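You operate a simulated robot arm through the tools that you are given. There is no shell and no other tool. Be economical: measure what you need, move in short steps, check, and stop when the job is done.

Carry out the task below with a simulated robot arm. There is one attempt and no reset: what you move stays moved.

TASK
Put two of the cells from the top of the fitting bench in the white tub.

It is judged by the outcome, as a careful person would: the job done as asked, and still so three seconds after it is handed in. It fails if anything else is knocked over, pushed out of place, dropped, spilled or broken.

THE ROBOT
A 6-joint arm with a two-finger parallel gripper, fixed in place. Base frame: the origin is at the foot of the arm, x ahead of it, y to its left, z up; the work surface is at about z = 0. Lengths are in mm, angles in degrees, forces in N, time in s.
With the tool pointing down near the work surface it reaches from about 140 to 580 mm from the base axis. Its first joint turns from -66.0 to 66.0 degrees. Payload 2.1 kg.
Tool frame: the origin (TCP) lies between the finger pads and is the grasp point; the fingertips stand 30 mm ahead of it; z points along the fingers, y is the line along which they close. The gripper opens to 94 mm. The fingers are 28 mm wide and 10 mm thick; the gripper's body (50 by 96 mm) begins 55 mm behind the TCP.
Orientation is that of the tool frame in the base frame, as a unit quaternion [w, x, y, z]. With the fingers straight down and closing along the base's y, the tool's x points along the base's -x, its y along +y and its z along -z.

THE INTERFACE
- The arm moves only by the tool play_rows. Its argument "steps" is one flat list of numbers, 6 for each row, row after row: the shift along the tool's x, y, z in units of 100 mm (1.0 is 100 mm), then the turn, a rotation vector about the tool's x, y, z in units of 90 degrees (1.0 is 90 degrees). In form: [x, y, z, ax, ay, az, x, y, z, ax, ay, az, ...]. A call has 1 to 8 rows; each row is the pose to reach, as a shift and turn from the pose commanded when the call began, along the tool's axes at that moment. "jaw" is the gripper command, from -1 (shut) to 1 (fully open), values between in proportion, set as the call begins (left out, the last holds). A call with a number of a shift or a turn outside -1 to 1 is refused whole. A row lasts 0.2 s, in which the tool goes at most 50 mm and 8.6 degrees; a call with a longer step from one row to the next is refused whole, and so is a gripper value outside its range. A pose out of reach is approached as far as the arm can. The call stops where the force on the tool passes 40 N (or 10 N more than at its start, if that is more) or the arm is blocked; 0.2 s more then pass. The fingers move at their own pace (about 72 mm/s each) and stop on an object; they squeeze with about 35 N. The grip force told is the motor's: it shows also when the fingers shut on nothing. Time passes only in rows, and 0.2 s behind the last, so rows that repeat a pose let the fingers close. It gives the time, the measured TCP pose, the force on the tool (base axes), the opening and the grip force at its end, in the units of the frame above (readings bear some noise).
- Cameras (640 x 400 px; columns grow to the right, rows downward): "scene" is fixed at [49.4, -377.2, 466.5]; the picture's right is [0.79, -0.61, 0.00], its down [-0.44, -0.57, -0.69] and it looks along [0.42, 0.55, -0.72] (base axes); focal length 214 px, centre (320, 200). "wrist" rides on the gripper at [-37, 0, -58] in the tool frame; the picture's right is [0.00, -1.00, 0.00], its down [0.97, 0.00, -0.24] and it looks along [0.24, 0.00, 0.97] (tool axes); focal length 218 px, centre (320, 200).
- capture(camera): a new picture of that camera. No time passes.
- pixel_to_xyz(camera, pixels): for up to 12 pixels [column, row] of the newest picture of that camera ("zoom" is the newest enlarged one), the place [x, y, z] in the base frame of the surface seen there, good to about 3 mm. No time passes.
- enlarge(camera, box): a new picture of the part [left, top, right, bottom] of that camera's present view, enlarged. No time passes.
- finish_job(): hands the job in; it is judged then, once.

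Work in short steps. Measure before you move; look again where a grasp or a placing could have gone wrong, and mend it. You have 60 turns and 30 pictures in all, the two below and enlarged ones among them. Open the gripper and draw the arm clear of the work before you hand the job in, unless the task says otherwise; then end with one line.

The tools are called after "Emit:" by a JSON object that holds its "name" and its "arguments". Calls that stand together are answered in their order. play_rows: Moves the arm, as the interface text tells. Its arguments: {"type":"object","properties":{"steps":{"type":"array","items":{"type":"number"}},"jaw":{"type":"number"}},"required":["steps"]} The other tools are called the same way: capture (camera) takes a picture; pixel_to_xyz (camera, pixels) gives the place of the surface under pixels of a picture; enlarge (camera, box) takes an enlarged picture of a part of a camera's view; finish_job () hands the job in.

At the start:

```text
time_s: 0.0
eef_pos: [288.0, -224.6, 342.3]
ee_rot: [0.0, 0.001, 1.0, 0.0]
wrist_force: [-0.2, -0.4, 0.5]
finger_gap: 94.1
gripper_force: 0.0
```

scene: 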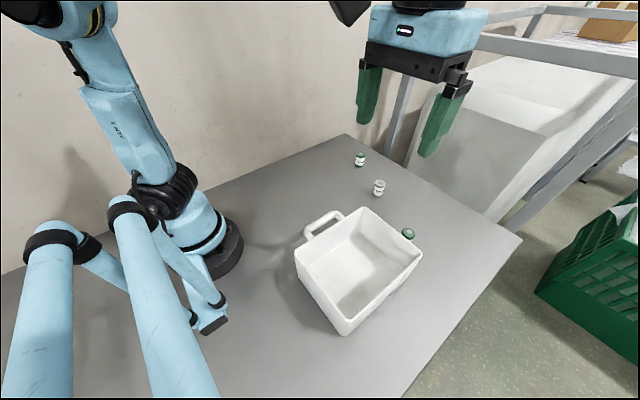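
wrist: 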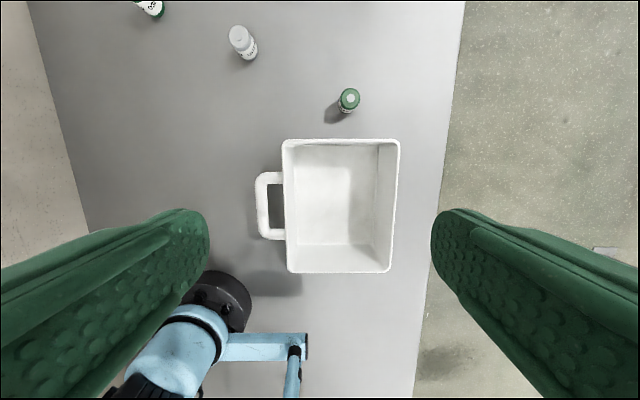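

Three small cylinders show at scene (360,158), (379,187), (408,233). I enlarge to see what they are and measure them.

Emit:
{"name": "enlarge", "arguments": {"camera": "scene", "box": [330, 130, 450, 250]}}

Emit:
{"name": "enlarge", "arguments": {"camera": "wrist", "box": [120, 0, 400, 175]}}

Emit:
{"name": "pixel_to_xyz", "arguments": {"camera": "wrist", "pixels": [[350, 97], [345, 108], [238, 33], [248, 55], [150, 5], [290, 145], [393, 145], [387, 268], [292, 268], [340, 200], [262, 205], [300, 100]]}}

Emit:
{"name": "pixel_to_xyz", "arguments": {"camera": "scene", "pixels": [[360, 154], [360, 162], [380, 182], [378, 192], [409, 231], [407, 237], [366, 208], [295, 253], [420, 257], [345, 333], [325, 222], [370, 265]]}}

```text
3.33 times, centred on (390, 190) of scene
```

zoom: 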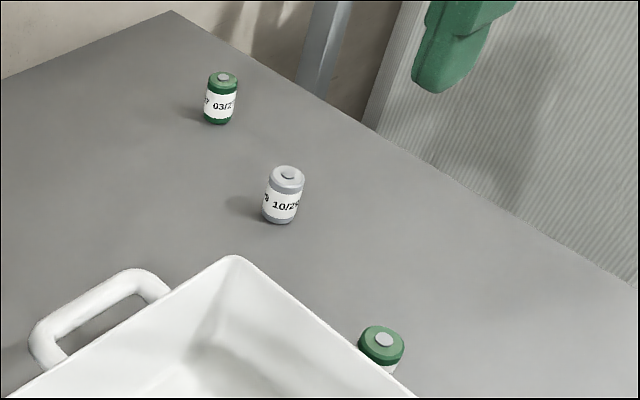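

```text
2.29 times, centred on (260, 88) of wrist
```

zoom: 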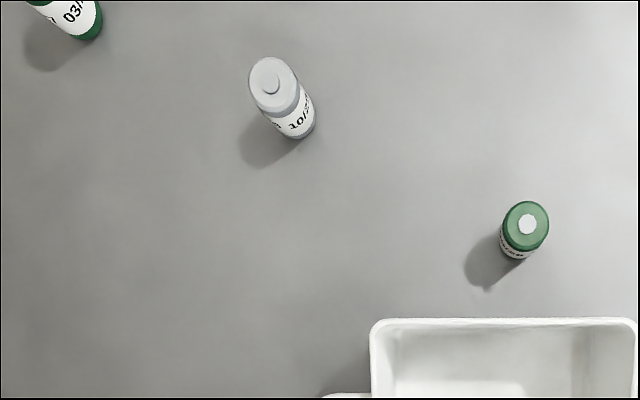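

```text
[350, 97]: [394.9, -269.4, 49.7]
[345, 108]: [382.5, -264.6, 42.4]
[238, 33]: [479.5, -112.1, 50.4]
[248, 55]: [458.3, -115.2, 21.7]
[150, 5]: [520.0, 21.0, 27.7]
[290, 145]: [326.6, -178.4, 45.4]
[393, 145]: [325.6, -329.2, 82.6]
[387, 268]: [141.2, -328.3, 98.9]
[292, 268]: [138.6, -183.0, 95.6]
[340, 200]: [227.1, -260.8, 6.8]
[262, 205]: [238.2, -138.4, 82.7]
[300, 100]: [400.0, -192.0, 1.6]
```

```text
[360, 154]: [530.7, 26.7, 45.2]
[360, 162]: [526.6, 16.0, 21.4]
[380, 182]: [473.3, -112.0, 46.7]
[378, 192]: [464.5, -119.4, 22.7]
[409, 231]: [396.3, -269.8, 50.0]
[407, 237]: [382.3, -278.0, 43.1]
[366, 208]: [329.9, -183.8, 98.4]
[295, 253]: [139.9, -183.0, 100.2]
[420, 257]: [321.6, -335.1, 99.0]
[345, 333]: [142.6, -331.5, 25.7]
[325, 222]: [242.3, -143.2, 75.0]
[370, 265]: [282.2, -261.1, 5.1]
```

The three are cells about 50 mm tall, standing at about (393,-269), (472,-115) and (528,22). The tub spans x 140–328, y -183 to -332, with its rim at about 99 mm. I'll take the two that are clear of the tub, after checking how close the rack is.

Emit:
{"name": "pixel_to_xyz", "arguments": {"camera": "scene", "pixels": [[395, 120], [410, 140], [520, 50], [620, 70], [600, 120], [440, 150], [500, 12], [346, 136], [521, 238], [430, 185]]}}

Emit:
{"name": "play_rows", "arguments": {"jaw": 0.3, "steps": [-0.3, 0.18, 0.23, 0, 0, 0, -0.6, 0.36, 0.46, 0, 0, 0, -0.9, 0.54, 0.7, 0, 0, 0]}}

```text
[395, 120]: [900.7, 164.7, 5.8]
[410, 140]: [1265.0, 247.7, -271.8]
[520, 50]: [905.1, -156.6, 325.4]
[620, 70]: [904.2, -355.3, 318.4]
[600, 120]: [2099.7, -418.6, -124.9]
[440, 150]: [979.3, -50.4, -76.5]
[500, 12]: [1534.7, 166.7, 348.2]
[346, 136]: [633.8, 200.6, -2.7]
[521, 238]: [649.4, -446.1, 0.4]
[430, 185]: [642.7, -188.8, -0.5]
```

```text
time_s: 0.8
eef_pos: [379.8, -169.3, 271.9]
ee_rot: [-0.001, 0.0, 1.0, -0.001]
wrist_force: [0.4, 0.6, -0.4]
finger_gap: 61.2
gripper_force: 0.0
```

The rack is at x≈900, well clear. I go above the middle cell at (472,-115).

Emit:
{"name": "play_rows", "arguments": {"steps": [-0.3, 0.18, 0.3, 0, 0, 0, -0.6, 0.36, 0.6, 0, 0, 0, -0.91, 0.54, 0.9, 0, 0, 0, -0.91, 0.54, 0.9, 0, 0, 0]}}

Emit:
{"name": "capture", "arguments": {"camera": "wrist"}}

Emit:
{"name": "capture", "arguments": {"camera": "scene"}}

```text
time_s: 1.8
eef_pos: [470.0, -116.2, 181.8]
ee_rot: [0.0, 0.0, 1.0, -0.001]
wrist_force: [0.2, -0.5, 0.0]
finger_gap: 61.1
gripper_force: 0.1
```

```text
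25 pictures are left
```

wrist: 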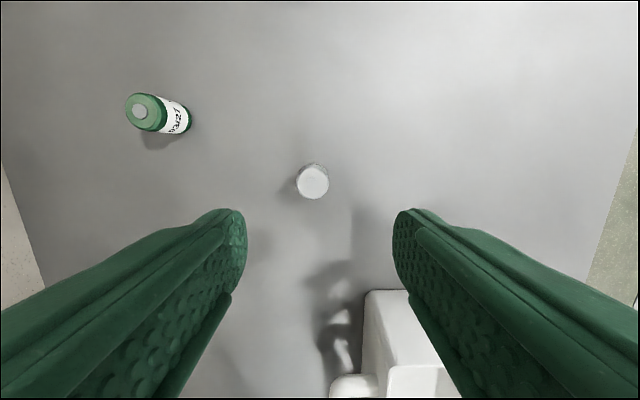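

```text
24 pictures are left
```

scene: 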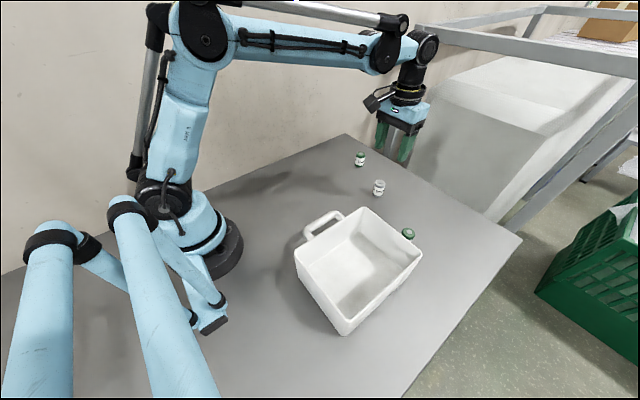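

The cell top is at wrist (313,183), and the other cell is at (140,112). I measure both.

Emit:
{"name": "pixel_to_xyz", "arguments": {"camera": "wrist", "pixels": [[313, 183], [300, 183], [326, 183], [313, 197], [313, 171], [141, 111], [180, 118]]}}

```text
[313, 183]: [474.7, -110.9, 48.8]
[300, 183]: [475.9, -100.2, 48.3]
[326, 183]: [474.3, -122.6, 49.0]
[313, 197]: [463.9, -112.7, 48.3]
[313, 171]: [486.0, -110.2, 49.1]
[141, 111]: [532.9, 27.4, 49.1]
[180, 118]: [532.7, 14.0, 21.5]
```

The cell centre is about (475,-111.5), 25 mm wide, top at 49. I line up while going down 90 mm, then continue to TCP z≈38 more slowly.

Emit:
{"name": "play_rows", "arguments": {"steps": [-0.05, 0.045, 0.3, 0, 0, 0, -0.05, 0.045, 0.6, 0, 0, 0, -0.05, 0.045, 0.9, 0, 0, 0, -0.05, 0.045, 0.9, 0, 0, 0]}}

Emit:
{"name": "play_rows", "arguments": {"steps": [0, 0, 0.2, 0, 0, 0, 0, 0, 0.4, 0, 0, 0, 0, 0, 0.535, 0, 0, 0, 0, 0, 0.535, 0, 0, 0]}}

Emit:
{"name": "capture", "arguments": {"camera": "wrist"}}

```text
time_s: 2.8
eef_pos: [474.7, -112.9, 91.5]
ee_rot: [0.001, -0.001, 1.0, 0.0]
wrist_force: [-0.5, -0.8, 0.4]
finger_gap: 61.2
gripper_force: 0.1
```

```text
time_s: 3.8
eef_pos: [474.4, -112.4, 37.5]
ee_rot: [0.0, 0.001, 1.0, 0.0]
wrist_force: [-0.3, -0.2, -0.3]
finger_gap: 61.1
gripper_force: 0.0
```

```text
23 pictures are left
```

wrist: 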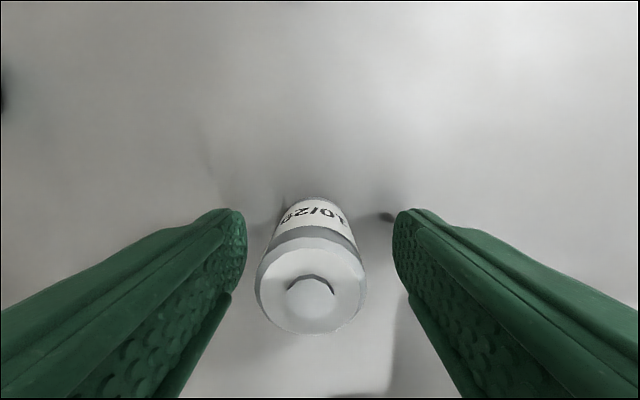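

The cell stands between the pads (top at 311,290). I close the gripper.

Emit:
{"name": "play_rows", "arguments": {"jaw": -1, "steps": [0, 0, 0, 0, 0, 0, 0, 0, 0, 0, 0, 0, 0, 0, 0, 0, 0, 0, 0, 0, 0, 0, 0, 0]}}

Emit:
{"name": "play_rows", "arguments": {"steps": [0, 0, -0.1, 0, 0, 0, 0, 0, -0.4, 0, 0, 0, 0, 0, -0.7, 0, 0, 0, 0, 0, -1, 0, 0, 0, 0, 0, -1, 0, 0, 0]}}

Emit:
{"name": "capture", "arguments": {"camera": "wrist"}}

```text
time_s: 4.8
eef_pos: [474.3, -113.0, 39.9]
ee_rot: [0.0, -0.001, 1.0, 0.0]
wrist_force: [-0.6, -0.3, -0.6]
finger_gap: 28.3
gripper_force: 35.4
```

```text
time_s: 6.0
eef_pos: [475.4, -112.9, 137.6]
ee_rot: [0.0, 0.0, 1.0, 0.0]
wrist_force: [-0.9, 0.8, -1.0]
finger_gap: 28.4
gripper_force: 35.0
```

```text
22 pictures are left
```

wrist: 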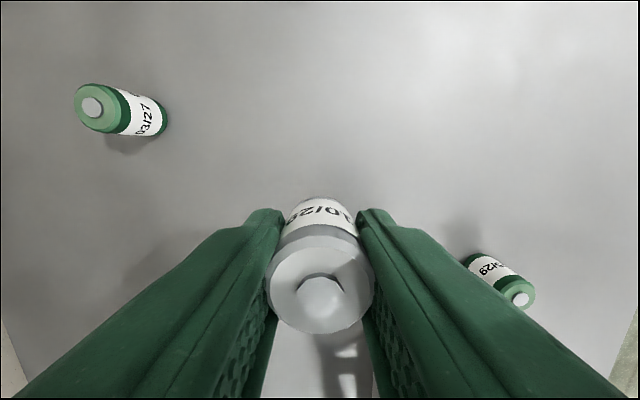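

Held (gap 28.3). I rise and carry it toward the tub at about (275,-258), keeping above the 99 mm rim.

Emit:
{"name": "play_rows", "arguments": {"steps": [0, 0, -0.35, 0, 0, 0, 0.25, -0.18, -0.55, 0, 0, 0, 0.6, -0.43, -0.55, 0, 0, 0, 0.95, -0.69, -0.55, 0, 0, 0]}}

Emit:
{"name": "play_rows", "arguments": {"steps": [0.35, -0.25, 0, 0, 0, 0, 0.7, -0.5, 0, 0, 0, 0, 1.0, -0.76, 0, 0, 0, 0, 1.0, -0.76, 0, 0, 0, 0]}}

Emit:
{"name": "capture", "arguments": {"camera": "wrist"}}

Emit:
{"name": "capture", "arguments": {"camera": "scene"}}

```text
time_s: 7.0
eef_pos: [379.8, -180.1, 193.1]
ee_rot: [-0.001, 0.0, 1.0, 0.0]
wrist_force: [-0.3, 1.0, -0.4]
finger_gap: 28.3
gripper_force: 34.7
```

```text
time_s: 8.0
eef_pos: [279.5, -257.7, 193.7]
ee_rot: [0.0, 0.001, 1.0, 0.0]
wrist_force: [-0.3, 0.2, -0.5]
finger_gap: 28.2
gripper_force: 34.7
```

```text
21 pictures are left
```

wrist: 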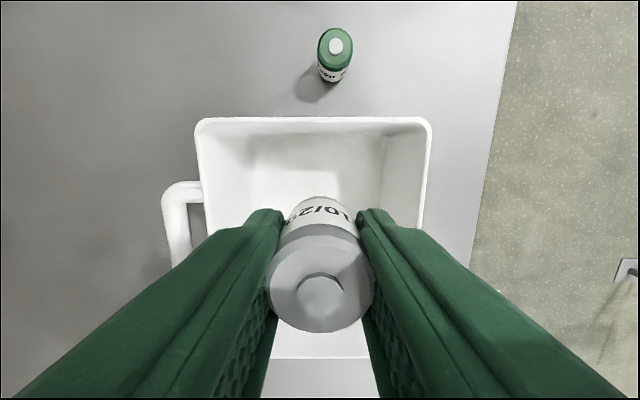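

```text
20 pictures are left
```

scene: 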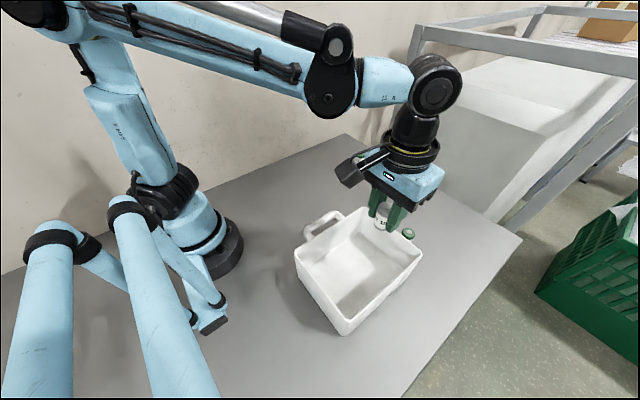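

The cell is over the tub. Before lowering, I check the height of the black casing on the gripper's left, the gripper body's underside, and the extent of the tub floor.

Emit:
{"name": "pixel_to_xyz", "arguments": {"camera": "scene", "pixels": [[348, 182], [345, 172], [375, 180], [415, 205], [440, 175], [330, 262], [350, 300], [395, 280], [360, 240], [385, 265], [345, 265], [360, 285]]}}

Emit:
{"name": "enlarge", "arguments": {"camera": "scene", "box": [280, 130, 460, 340]}}

```text
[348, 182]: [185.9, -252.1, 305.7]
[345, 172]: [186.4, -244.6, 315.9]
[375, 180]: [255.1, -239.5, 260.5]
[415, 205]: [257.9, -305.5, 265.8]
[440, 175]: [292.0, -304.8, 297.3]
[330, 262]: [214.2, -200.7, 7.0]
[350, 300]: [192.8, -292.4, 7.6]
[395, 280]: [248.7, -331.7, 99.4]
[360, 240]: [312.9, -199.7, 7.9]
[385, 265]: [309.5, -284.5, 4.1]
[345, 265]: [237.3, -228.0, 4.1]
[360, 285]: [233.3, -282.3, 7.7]
```

```text
1.90 times, centred on (370, 235) of scene
```

zoom: 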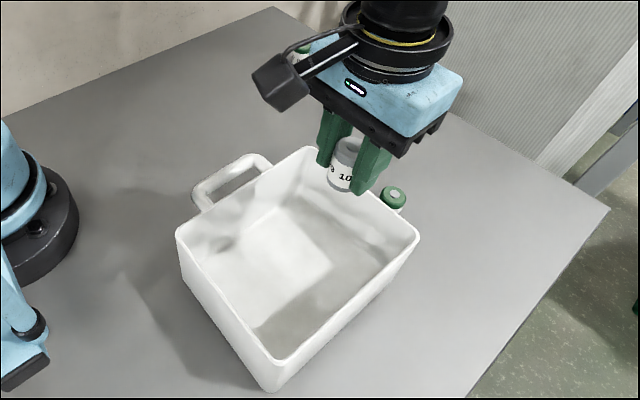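

The casing sits more than 110 mm above the TCP, so it clears the rim, and the floor is at about z=6. I lower to TCP z≈48.

Emit:
{"name": "play_rows", "arguments": {"steps": [0, 0, 0.3, 0, 0, 0, 0, 0, 0.6, 0, 0, 0, 0, 0, 0.9, 0, 0, 0, 0, 0, 0.9, 0, 0, 0]}}

Emit:
{"name": "play_rows", "arguments": {"steps": [0, 0, 0.2, 0, 0, 0, 0, 0, 0.4, 0, 0, 0, 0, 0, 0.5, 0, 0, 0, 0, 0, 0.55, 0, 0, 0, 0, 0, 0.55, 0, 0, 0]}}

Emit:
{"name": "capture", "arguments": {"camera": "scene"}}

```text
time_s: 9.0
eef_pos: [279.4, -256.4, 104.1]
ee_rot: [0.0, 0.0, 1.0, 0.0]
wrist_force: [0.0, 0.1, -0.7]
finger_gap: 27.9
gripper_force: 35.3
```

```text
time_s: 10.2
eef_pos: [279.6, -256.2, 48.5]
ee_rot: [0.001, 0.0, 1.0, -0.001]
wrist_force: [-0.4, -0.1, -1.2]
finger_gap: 28.2
gripper_force: 35.4
```

```text
18 pictures are left
```

scene: 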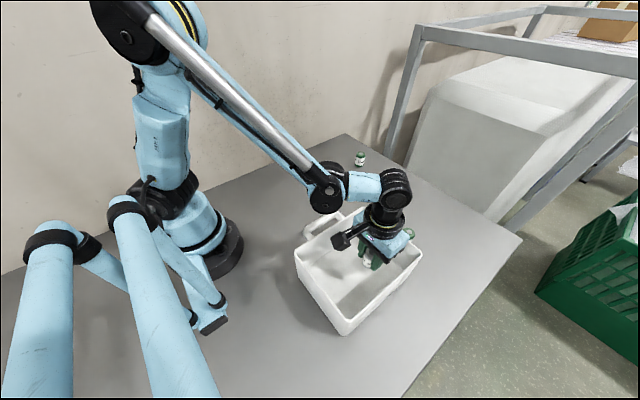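

The cell is in the tub, just above the floor. I lower 3 mm more, open part way and rise.

Emit:
{"name": "play_rows", "arguments": {"steps": [0, 0, 0.03, 0, 0, 0, 0, 0, 0.03, 0, 0, 0]}}

Emit:
{"name": "play_rows", "arguments": {"jaw": 0.2, "steps": [0, 0, 0, 0, 0, 0, 0, 0, 0, 0, 0, 0, 0, 0, 0, 0, 0, 0]}}

Emit:
{"name": "play_rows", "arguments": {"steps": [0, 0, -0.2, 0, 0, 0, 0, 0, -0.6, 0, 0, 0, 0, 0, -1, 0, 0, 0, 0, 0, -1, 0, 0, 0]}}

Emit:
{"name": "capture", "arguments": {"camera": "wrist"}}

```text
time_s: 10.8
eef_pos: [280.6, -257.2, 45.8]
ee_rot: [-0.001, 0.0, 1.0, 0.0]
wrist_force: [-0.6, 0.8, 0.1]
finger_gap: 28.0
gripper_force: 35.4
```

```text
time_s: 11.6
eef_pos: [279.7, -257.5, 46.4]
ee_rot: [-0.001, 0.0, 1.0, 0.0]
wrist_force: [-0.1, -0.8, 0.5]
finger_gap: 56.4
gripper_force: 0.0
```

```text
time_s: 12.6
eef_pos: [279.2, -256.8, 146.2]
ee_rot: [0.0, 0.0, 1.0, 0.001]
wrist_force: [0.9, 0.0, 0.2]
finger_gap: 56.4
gripper_force: 0.0
```

```text
17 pictures are left
```

wrist: 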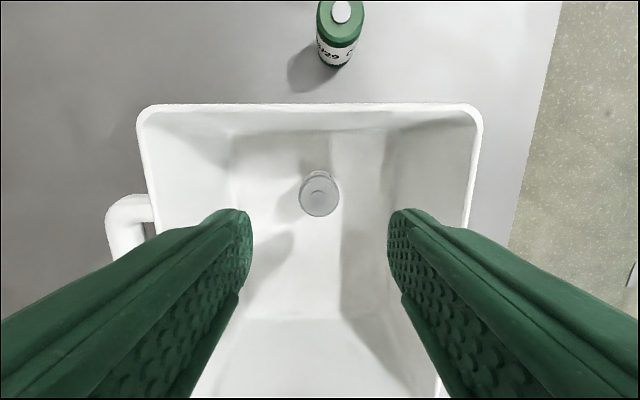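

The first cell stands in the tub (319,195). I rise and go over to the far cell near (532,26).

Emit:
{"name": "play_rows", "arguments": {"steps": [0, 0, -0.4, 0, 0, 0, -0.28, 0.31, -0.5, 0, 0, 0, -0.56, 0.62, -0.5, 0, 0, 0, -0.84, 0.94, -0.5, 0, 0, 0]}}

Emit:
{"name": "play_rows", "arguments": {"steps": [-0.28, 0.31, 0, 0, 0, 0, -0.56, 0.62, 0, 0, 0, 0, -0.84, 0.94, 0, 0, 0, 0]}}

Emit:
{"name": "play_rows", "arguments": {"steps": [-0.28, 0.31, 0.1, 0, 0, 0, -0.56, 0.62, 0.2, 0, 0, 0, -0.82, 0.93, 0.3, 0, 0, 0, -0.82, 0.93, 0.3, 0, 0, 0]}}

Emit:
{"name": "capture", "arguments": {"camera": "wrist"}}

```text
time_s: 13.6
eef_pos: [364.6, -163.9, 194.3]
ee_rot: [0.0, 0.0, 1.0, 0.001]
wrist_force: [-0.6, 0.4, 0.2]
finger_gap: 56.3
gripper_force: 0.2
```

```text
time_s: 14.4
eef_pos: [447.3, -67.5, 195.0]
ee_rot: [0.0, 0.0, 1.0, 0.0]
wrist_force: [0.1, 0.2, 0.0]
finger_gap: 56.8
gripper_force: 0.0
```

```text
time_s: 15.4
eef_pos: [529.5, 25.5, 165.8]
ee_rot: [0.0, -0.001, 1.0, -0.001]
wrist_force: [0.2, -0.7, -0.1]
finger_gap: 56.3
gripper_force: 0.1
```

```text
16 pictures are left
```

wrist: 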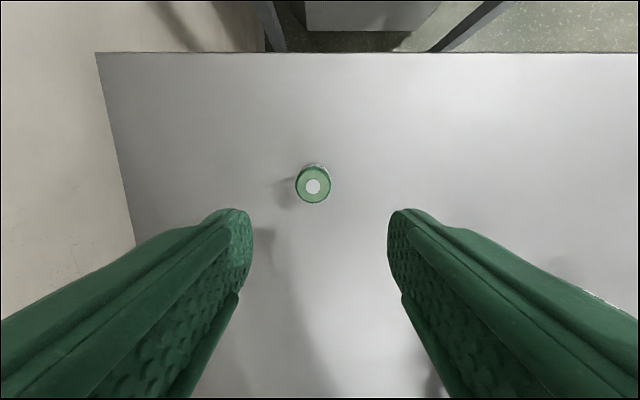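

The cell top is at (313,186). I measure it.

Emit:
{"name": "pixel_to_xyz", "arguments": {"camera": "wrist", "pixels": [[313, 187], [299, 187], [327, 187], [313, 174], [313, 199]]}}

```text
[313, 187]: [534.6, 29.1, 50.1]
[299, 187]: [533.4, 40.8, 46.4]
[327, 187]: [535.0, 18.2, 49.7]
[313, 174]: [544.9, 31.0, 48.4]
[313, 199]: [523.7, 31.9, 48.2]
```

The centre is (534,29.5). I shift +5/+4 mm and descend to z≈38 in two calls, then look.

Emit:
{"name": "play_rows", "arguments": {"steps": [-0.05, 0.04, 0.3, 0, 0, 0, -0.05, 0.04, 0.6, 0, 0, 0, -0.05, 0.04, 0.8, 0, 0, 0, -0.05, 0.04, 0.8, 0, 0, 0]}}

Emit:
{"name": "play_rows", "arguments": {"steps": [0, 0, 0.2, 0, 0, 0, 0, 0, 0.4, 0, 0, 0, 0, 0, 0.475, 0, 0, 0, 0, 0, 0.475, 0, 0, 0]}}

Emit:
{"name": "capture", "arguments": {"camera": "wrist"}}

```text
time_s: 16.4
eef_pos: [535.4, 28.1, 86.0]
ee_rot: [0.0, 0.0, 1.0, 0.0]
wrist_force: [0.9, -0.6, 0.6]
finger_gap: 56.7
gripper_force: 0.1
```

```text
time_s: 17.4
eef_pos: [535.6, 27.4, 38.0]
ee_rot: [0.0, 0.0, 1.0, 0.001]
wrist_force: [0.2, -0.2, 0.1]
finger_gap: 56.5
gripper_force: 0.1
```

```text
15 pictures are left
```

wrist: 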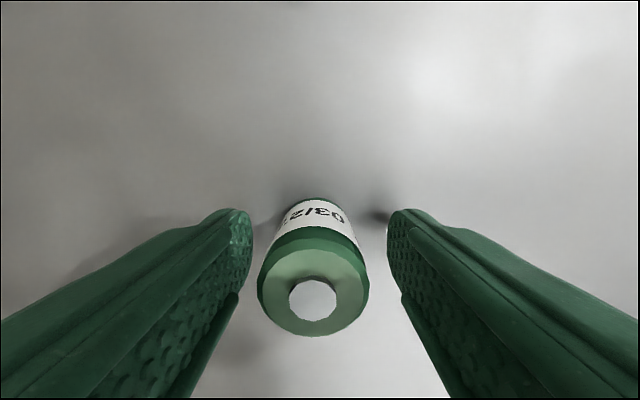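

The cell is between the pads. I close, lift 100 mm and check.

Emit:
{"name": "play_rows", "arguments": {"jaw": -1, "steps": [0, 0, 0, 0, 0, 0, 0, 0, 0, 0, 0, 0, 0, 0, 0, 0, 0, 0, 0, 0, 0, 0, 0, 0]}}

Emit:
{"name": "play_rows", "arguments": {"steps": [0, 0, -0.1, 0, 0, 0, 0, 0, -0.4, 0, 0, 0, 0, 0, -0.7, 0, 0, 0, 0, 0, -1, 0, 0, 0, 0, 0, -1, 0, 0, 0]}}

Emit:
{"name": "capture", "arguments": {"camera": "wrist"}}

```text
time_s: 18.4
eef_pos: [534.9, 28.0, 37.5]
ee_rot: [0.001, 0.0, 1.0, 0.0]
wrist_force: [0.1, 0.4, 0.0]
finger_gap: 27.8
gripper_force: 34.7
```

```text
time_s: 19.6
eef_pos: [534.7, 26.4, 138.9]
ee_rot: [-0.001, 0.0, 1.0, 0.0]
wrist_force: [0.5, 0.3, -1.6]
finger_gap: 28.1
gripper_force: 34.9
```

```text
14 pictures are left
```

wrist: 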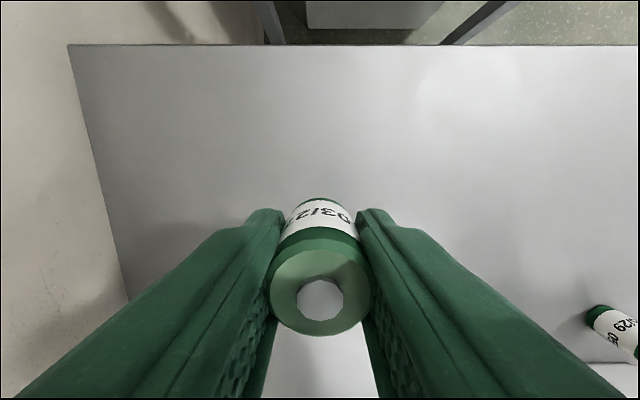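

Held. I carry it at z≈193 to about (212,-257), some 68 mm from the first cell.

Emit:
{"name": "play_rows", "arguments": {"steps": [0, 0, -0.4, 0, 0, 0, 0.27, -0.23, -0.56, 0, 0, 0, 0.54, -0.47, -0.56, 0, 0, 0, 0.81, -0.71, -0.56, 0, 0, 0]}}

Emit:
{"name": "play_rows", "arguments": {"steps": [0.27, -0.23, 0, 0, 0, 0, 0.54, -0.47, 0, 0, 0, 0, 0.81, -0.71, 0, 0, 0, 0]}}

Emit:
{"name": "play_rows", "arguments": {"steps": [0.27, -0.23, 0, 0, 0, 0, 0.54, -0.47, 0, 0, 0, 0, 0.81, -0.71, 0, 0, 0, 0]}}

Emit:
{"name": "play_rows", "arguments": {"steps": [0.27, -0.23, 0, 0, 0, 0, 0.54, -0.47, 0, 0, 0, 0, 0.81, -0.71, 0, 0, 0, 0, 0.81, -0.71, 0, 0, 0, 0]}}

Emit:
{"name": "capture", "arguments": {"camera": "wrist"}}

Emit:
{"name": "capture", "arguments": {"camera": "scene"}}

```text
time_s: 20.6
eef_pos: [453.8, -42.0, 194.2]
ee_rot: [0.0, 0.0, 1.0, 0.0]
wrist_force: [0.9, -0.1, -0.4]
finger_gap: 27.9
gripper_force: 35.3
```

```text
time_s: 21.4
eef_pos: [372.1, -114.0, 193.6]
ee_rot: [0.0, -0.001, 1.0, 0.0]
wrist_force: [-0.9, 0.5, -0.4]
finger_gap: 28.1
gripper_force: 34.9
```

```text
time_s: 22.2
eef_pos: [291.6, -184.2, 194.0]
ee_rot: [0.0, 0.001, 1.0, 0.0]
wrist_force: [-0.6, -0.1, -1.3]
finger_gap: 27.8
gripper_force: 35.0
```

```text
time_s: 23.2
eef_pos: [210.1, -255.0, 193.8]
ee_rot: [0.0, 0.0, 1.0, 0.0]
wrist_force: [-0.2, -0.3, -0.4]
finger_gap: 28.1
gripper_force: 35.2
```

```text
13 pictures are left
```

wrist: 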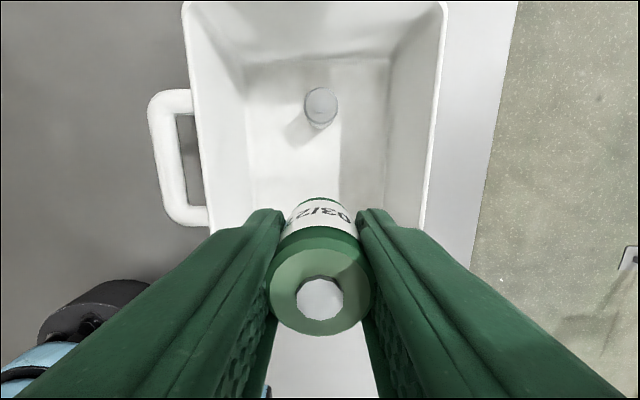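

```text
12 pictures are left
```

scene: 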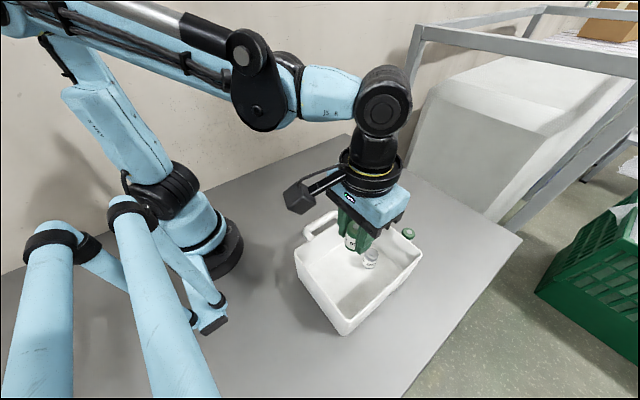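

The position is good, with the first cell still standing at (320,105). I lower in two calls, easing x to 214, down to TCP z≈46.

Emit:
{"name": "play_rows", "arguments": {"steps": [-0.04, 0, 0.3, 0, 0, 0, -0.04, 0, 0.6, 0, 0, 0, -0.04, 0, 0.9, 0, 0, 0, -0.04, 0, 0.9, 0, 0, 0]}}

Emit:
{"name": "play_rows", "arguments": {"steps": [0, 0, 0.2, 0, 0, 0, 0, 0, 0.4, 0, 0, 0, 0, 0, 0.5, 0, 0, 0, 0, 0, 0.58, 0, 0, 0, 0, 0, 0.58, 0, 0, 0]}}

Emit:
{"name": "capture", "arguments": {"camera": "scene"}}

```text
time_s: 24.2
eef_pos: [214.8, -254.8, 102.9]
ee_rot: [0.001, 0.0, 1.0, 0.0]
wrist_force: [-0.6, 0.4, -0.8]
finger_gap: 27.9
gripper_force: 35.1
```

```text
time_s: 25.4
eef_pos: [215.8, -253.9, 46.9]
ee_rot: [0.0, 0.0, 1.0, 0.001]
wrist_force: [0.2, 0.2, -1.3]
finger_gap: 27.6
gripper_force: 35.0
```

```text
11 pictures are left
```

scene: 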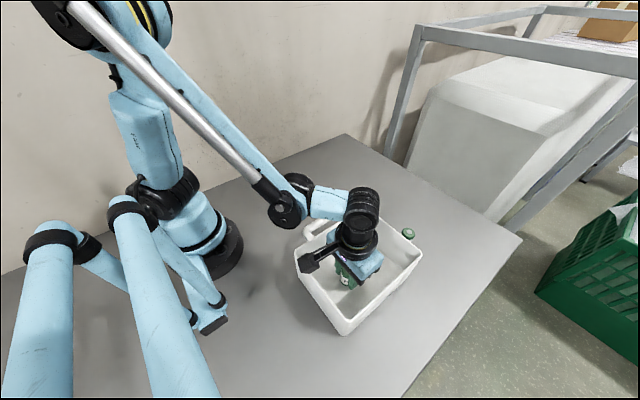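

No contact so far. I release part way, rise, and draw back up.

Emit:
{"name": "play_rows", "arguments": {"steps": [0, 0, 0.02, 0, 0, 0, 0, 0, 0.02, 0, 0, 0]}}

Emit:
{"name": "play_rows", "arguments": {"jaw": 0.2, "steps": [0, 0, 0, 0, 0, 0, 0, 0, 0, 0, 0, 0, 0, 0, 0, 0, 0, 0]}}

Emit:
{"name": "play_rows", "arguments": {"steps": [0, 0, -0.2, 0, 0, 0, 0, 0, -0.6, 0, 0, 0, 0, 0, -1, 0, 0, 0, 0, 0, -1, 0, 0, 0]}}

Emit:
{"name": "play_rows", "arguments": {"steps": [0, 0, -0.4, 0, 0, 0, 0, 0, -0.7, 0, 0, 0, -0.3, 0.3, -0.9, 0, 0, 0, -0.6, 0.6, -1, 0, 0, 0, -0.9, 0.9, -1, 0, 0, 0]}}

Emit:
{"name": "capture", "arguments": {"camera": "scene"}}

Emit:
{"name": "capture", "arguments": {"camera": "wrist"}}

```text
time_s: 26.0
eef_pos: [214.6, -255.9, 44.3]
ee_rot: [0.0, 0.0, 1.0, 0.0]
wrist_force: [0.1, 0.4, -0.3]
finger_gap: 27.9
gripper_force: 34.9
```

```text
time_s: 26.8
eef_pos: [215.5, -255.1, 44.8]
ee_rot: [0.0, 0.0, 1.0, -0.001]
wrist_force: [0.1, -0.2, -0.7]
finger_gap: 56.5
gripper_force: 0.0
```

```text
time_s: 27.8
eef_pos: [215.9, -255.5, 144.4]
ee_rot: [0.0, 0.0, 1.0, 0.0]
wrist_force: [-0.8, 0.1, 0.0]
finger_gap: 56.7
gripper_force: 0.0
```

```text
time_s: 29.0
eef_pos: [304.3, -165.7, 244.8]
ee_rot: [0.0, 0.001, 1.0, -0.001]
wrist_force: [0.4, -0.5, 0.3]
finger_gap: 56.4
gripper_force: 0.0
```

```text
10 pictures are left
```

scene: 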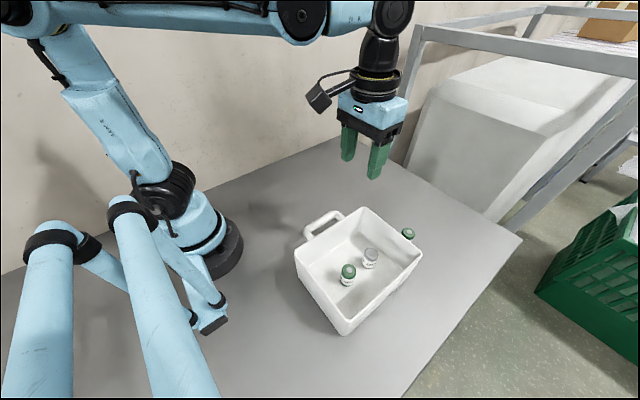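

```text
9 pictures are left
```

wrist: 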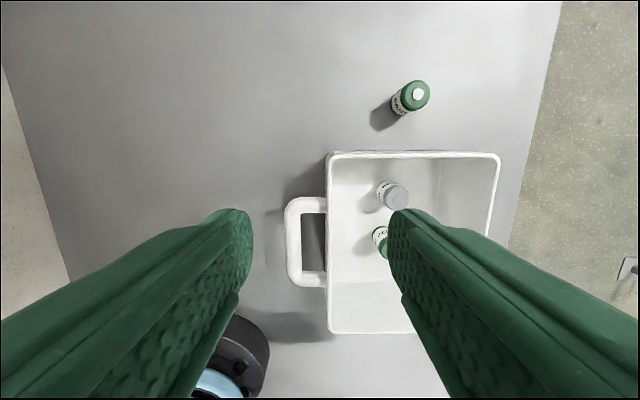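

Both cells stand in the tub (scene 349,272 and 370,256), and the third cell and the tub haven't moved. I open the gripper fully and move the arm further clear.

Emit:
{"name": "play_rows", "arguments": {"jaw": 1, "steps": [0, 0.3, -0.3, 0, 0, 0, 0, 0.6, -0.6, 0, 0, 0, 0, 0.9, -0.9, 0, 0, 0, 0, 0.9, -0.9, 0, 0, 0]}}

Emit:
{"name": "finish_job", "arguments": {}}

```text
time_s: 30.0
eef_pos: [304.3, -76.1, 333.7]
ee_rot: [0.0, 0.001, 1.0, 0.0]
wrist_force: [-0.5, -0.1, 0.5]
finger_gap: 94.0
gripper_force: 0.1
```

```text
The job is handed in.
```

Two cells, the grey one and the far green one, are standing in the white tub; the third cell and the tub were not moved, and the arm is clear with its gripper open.
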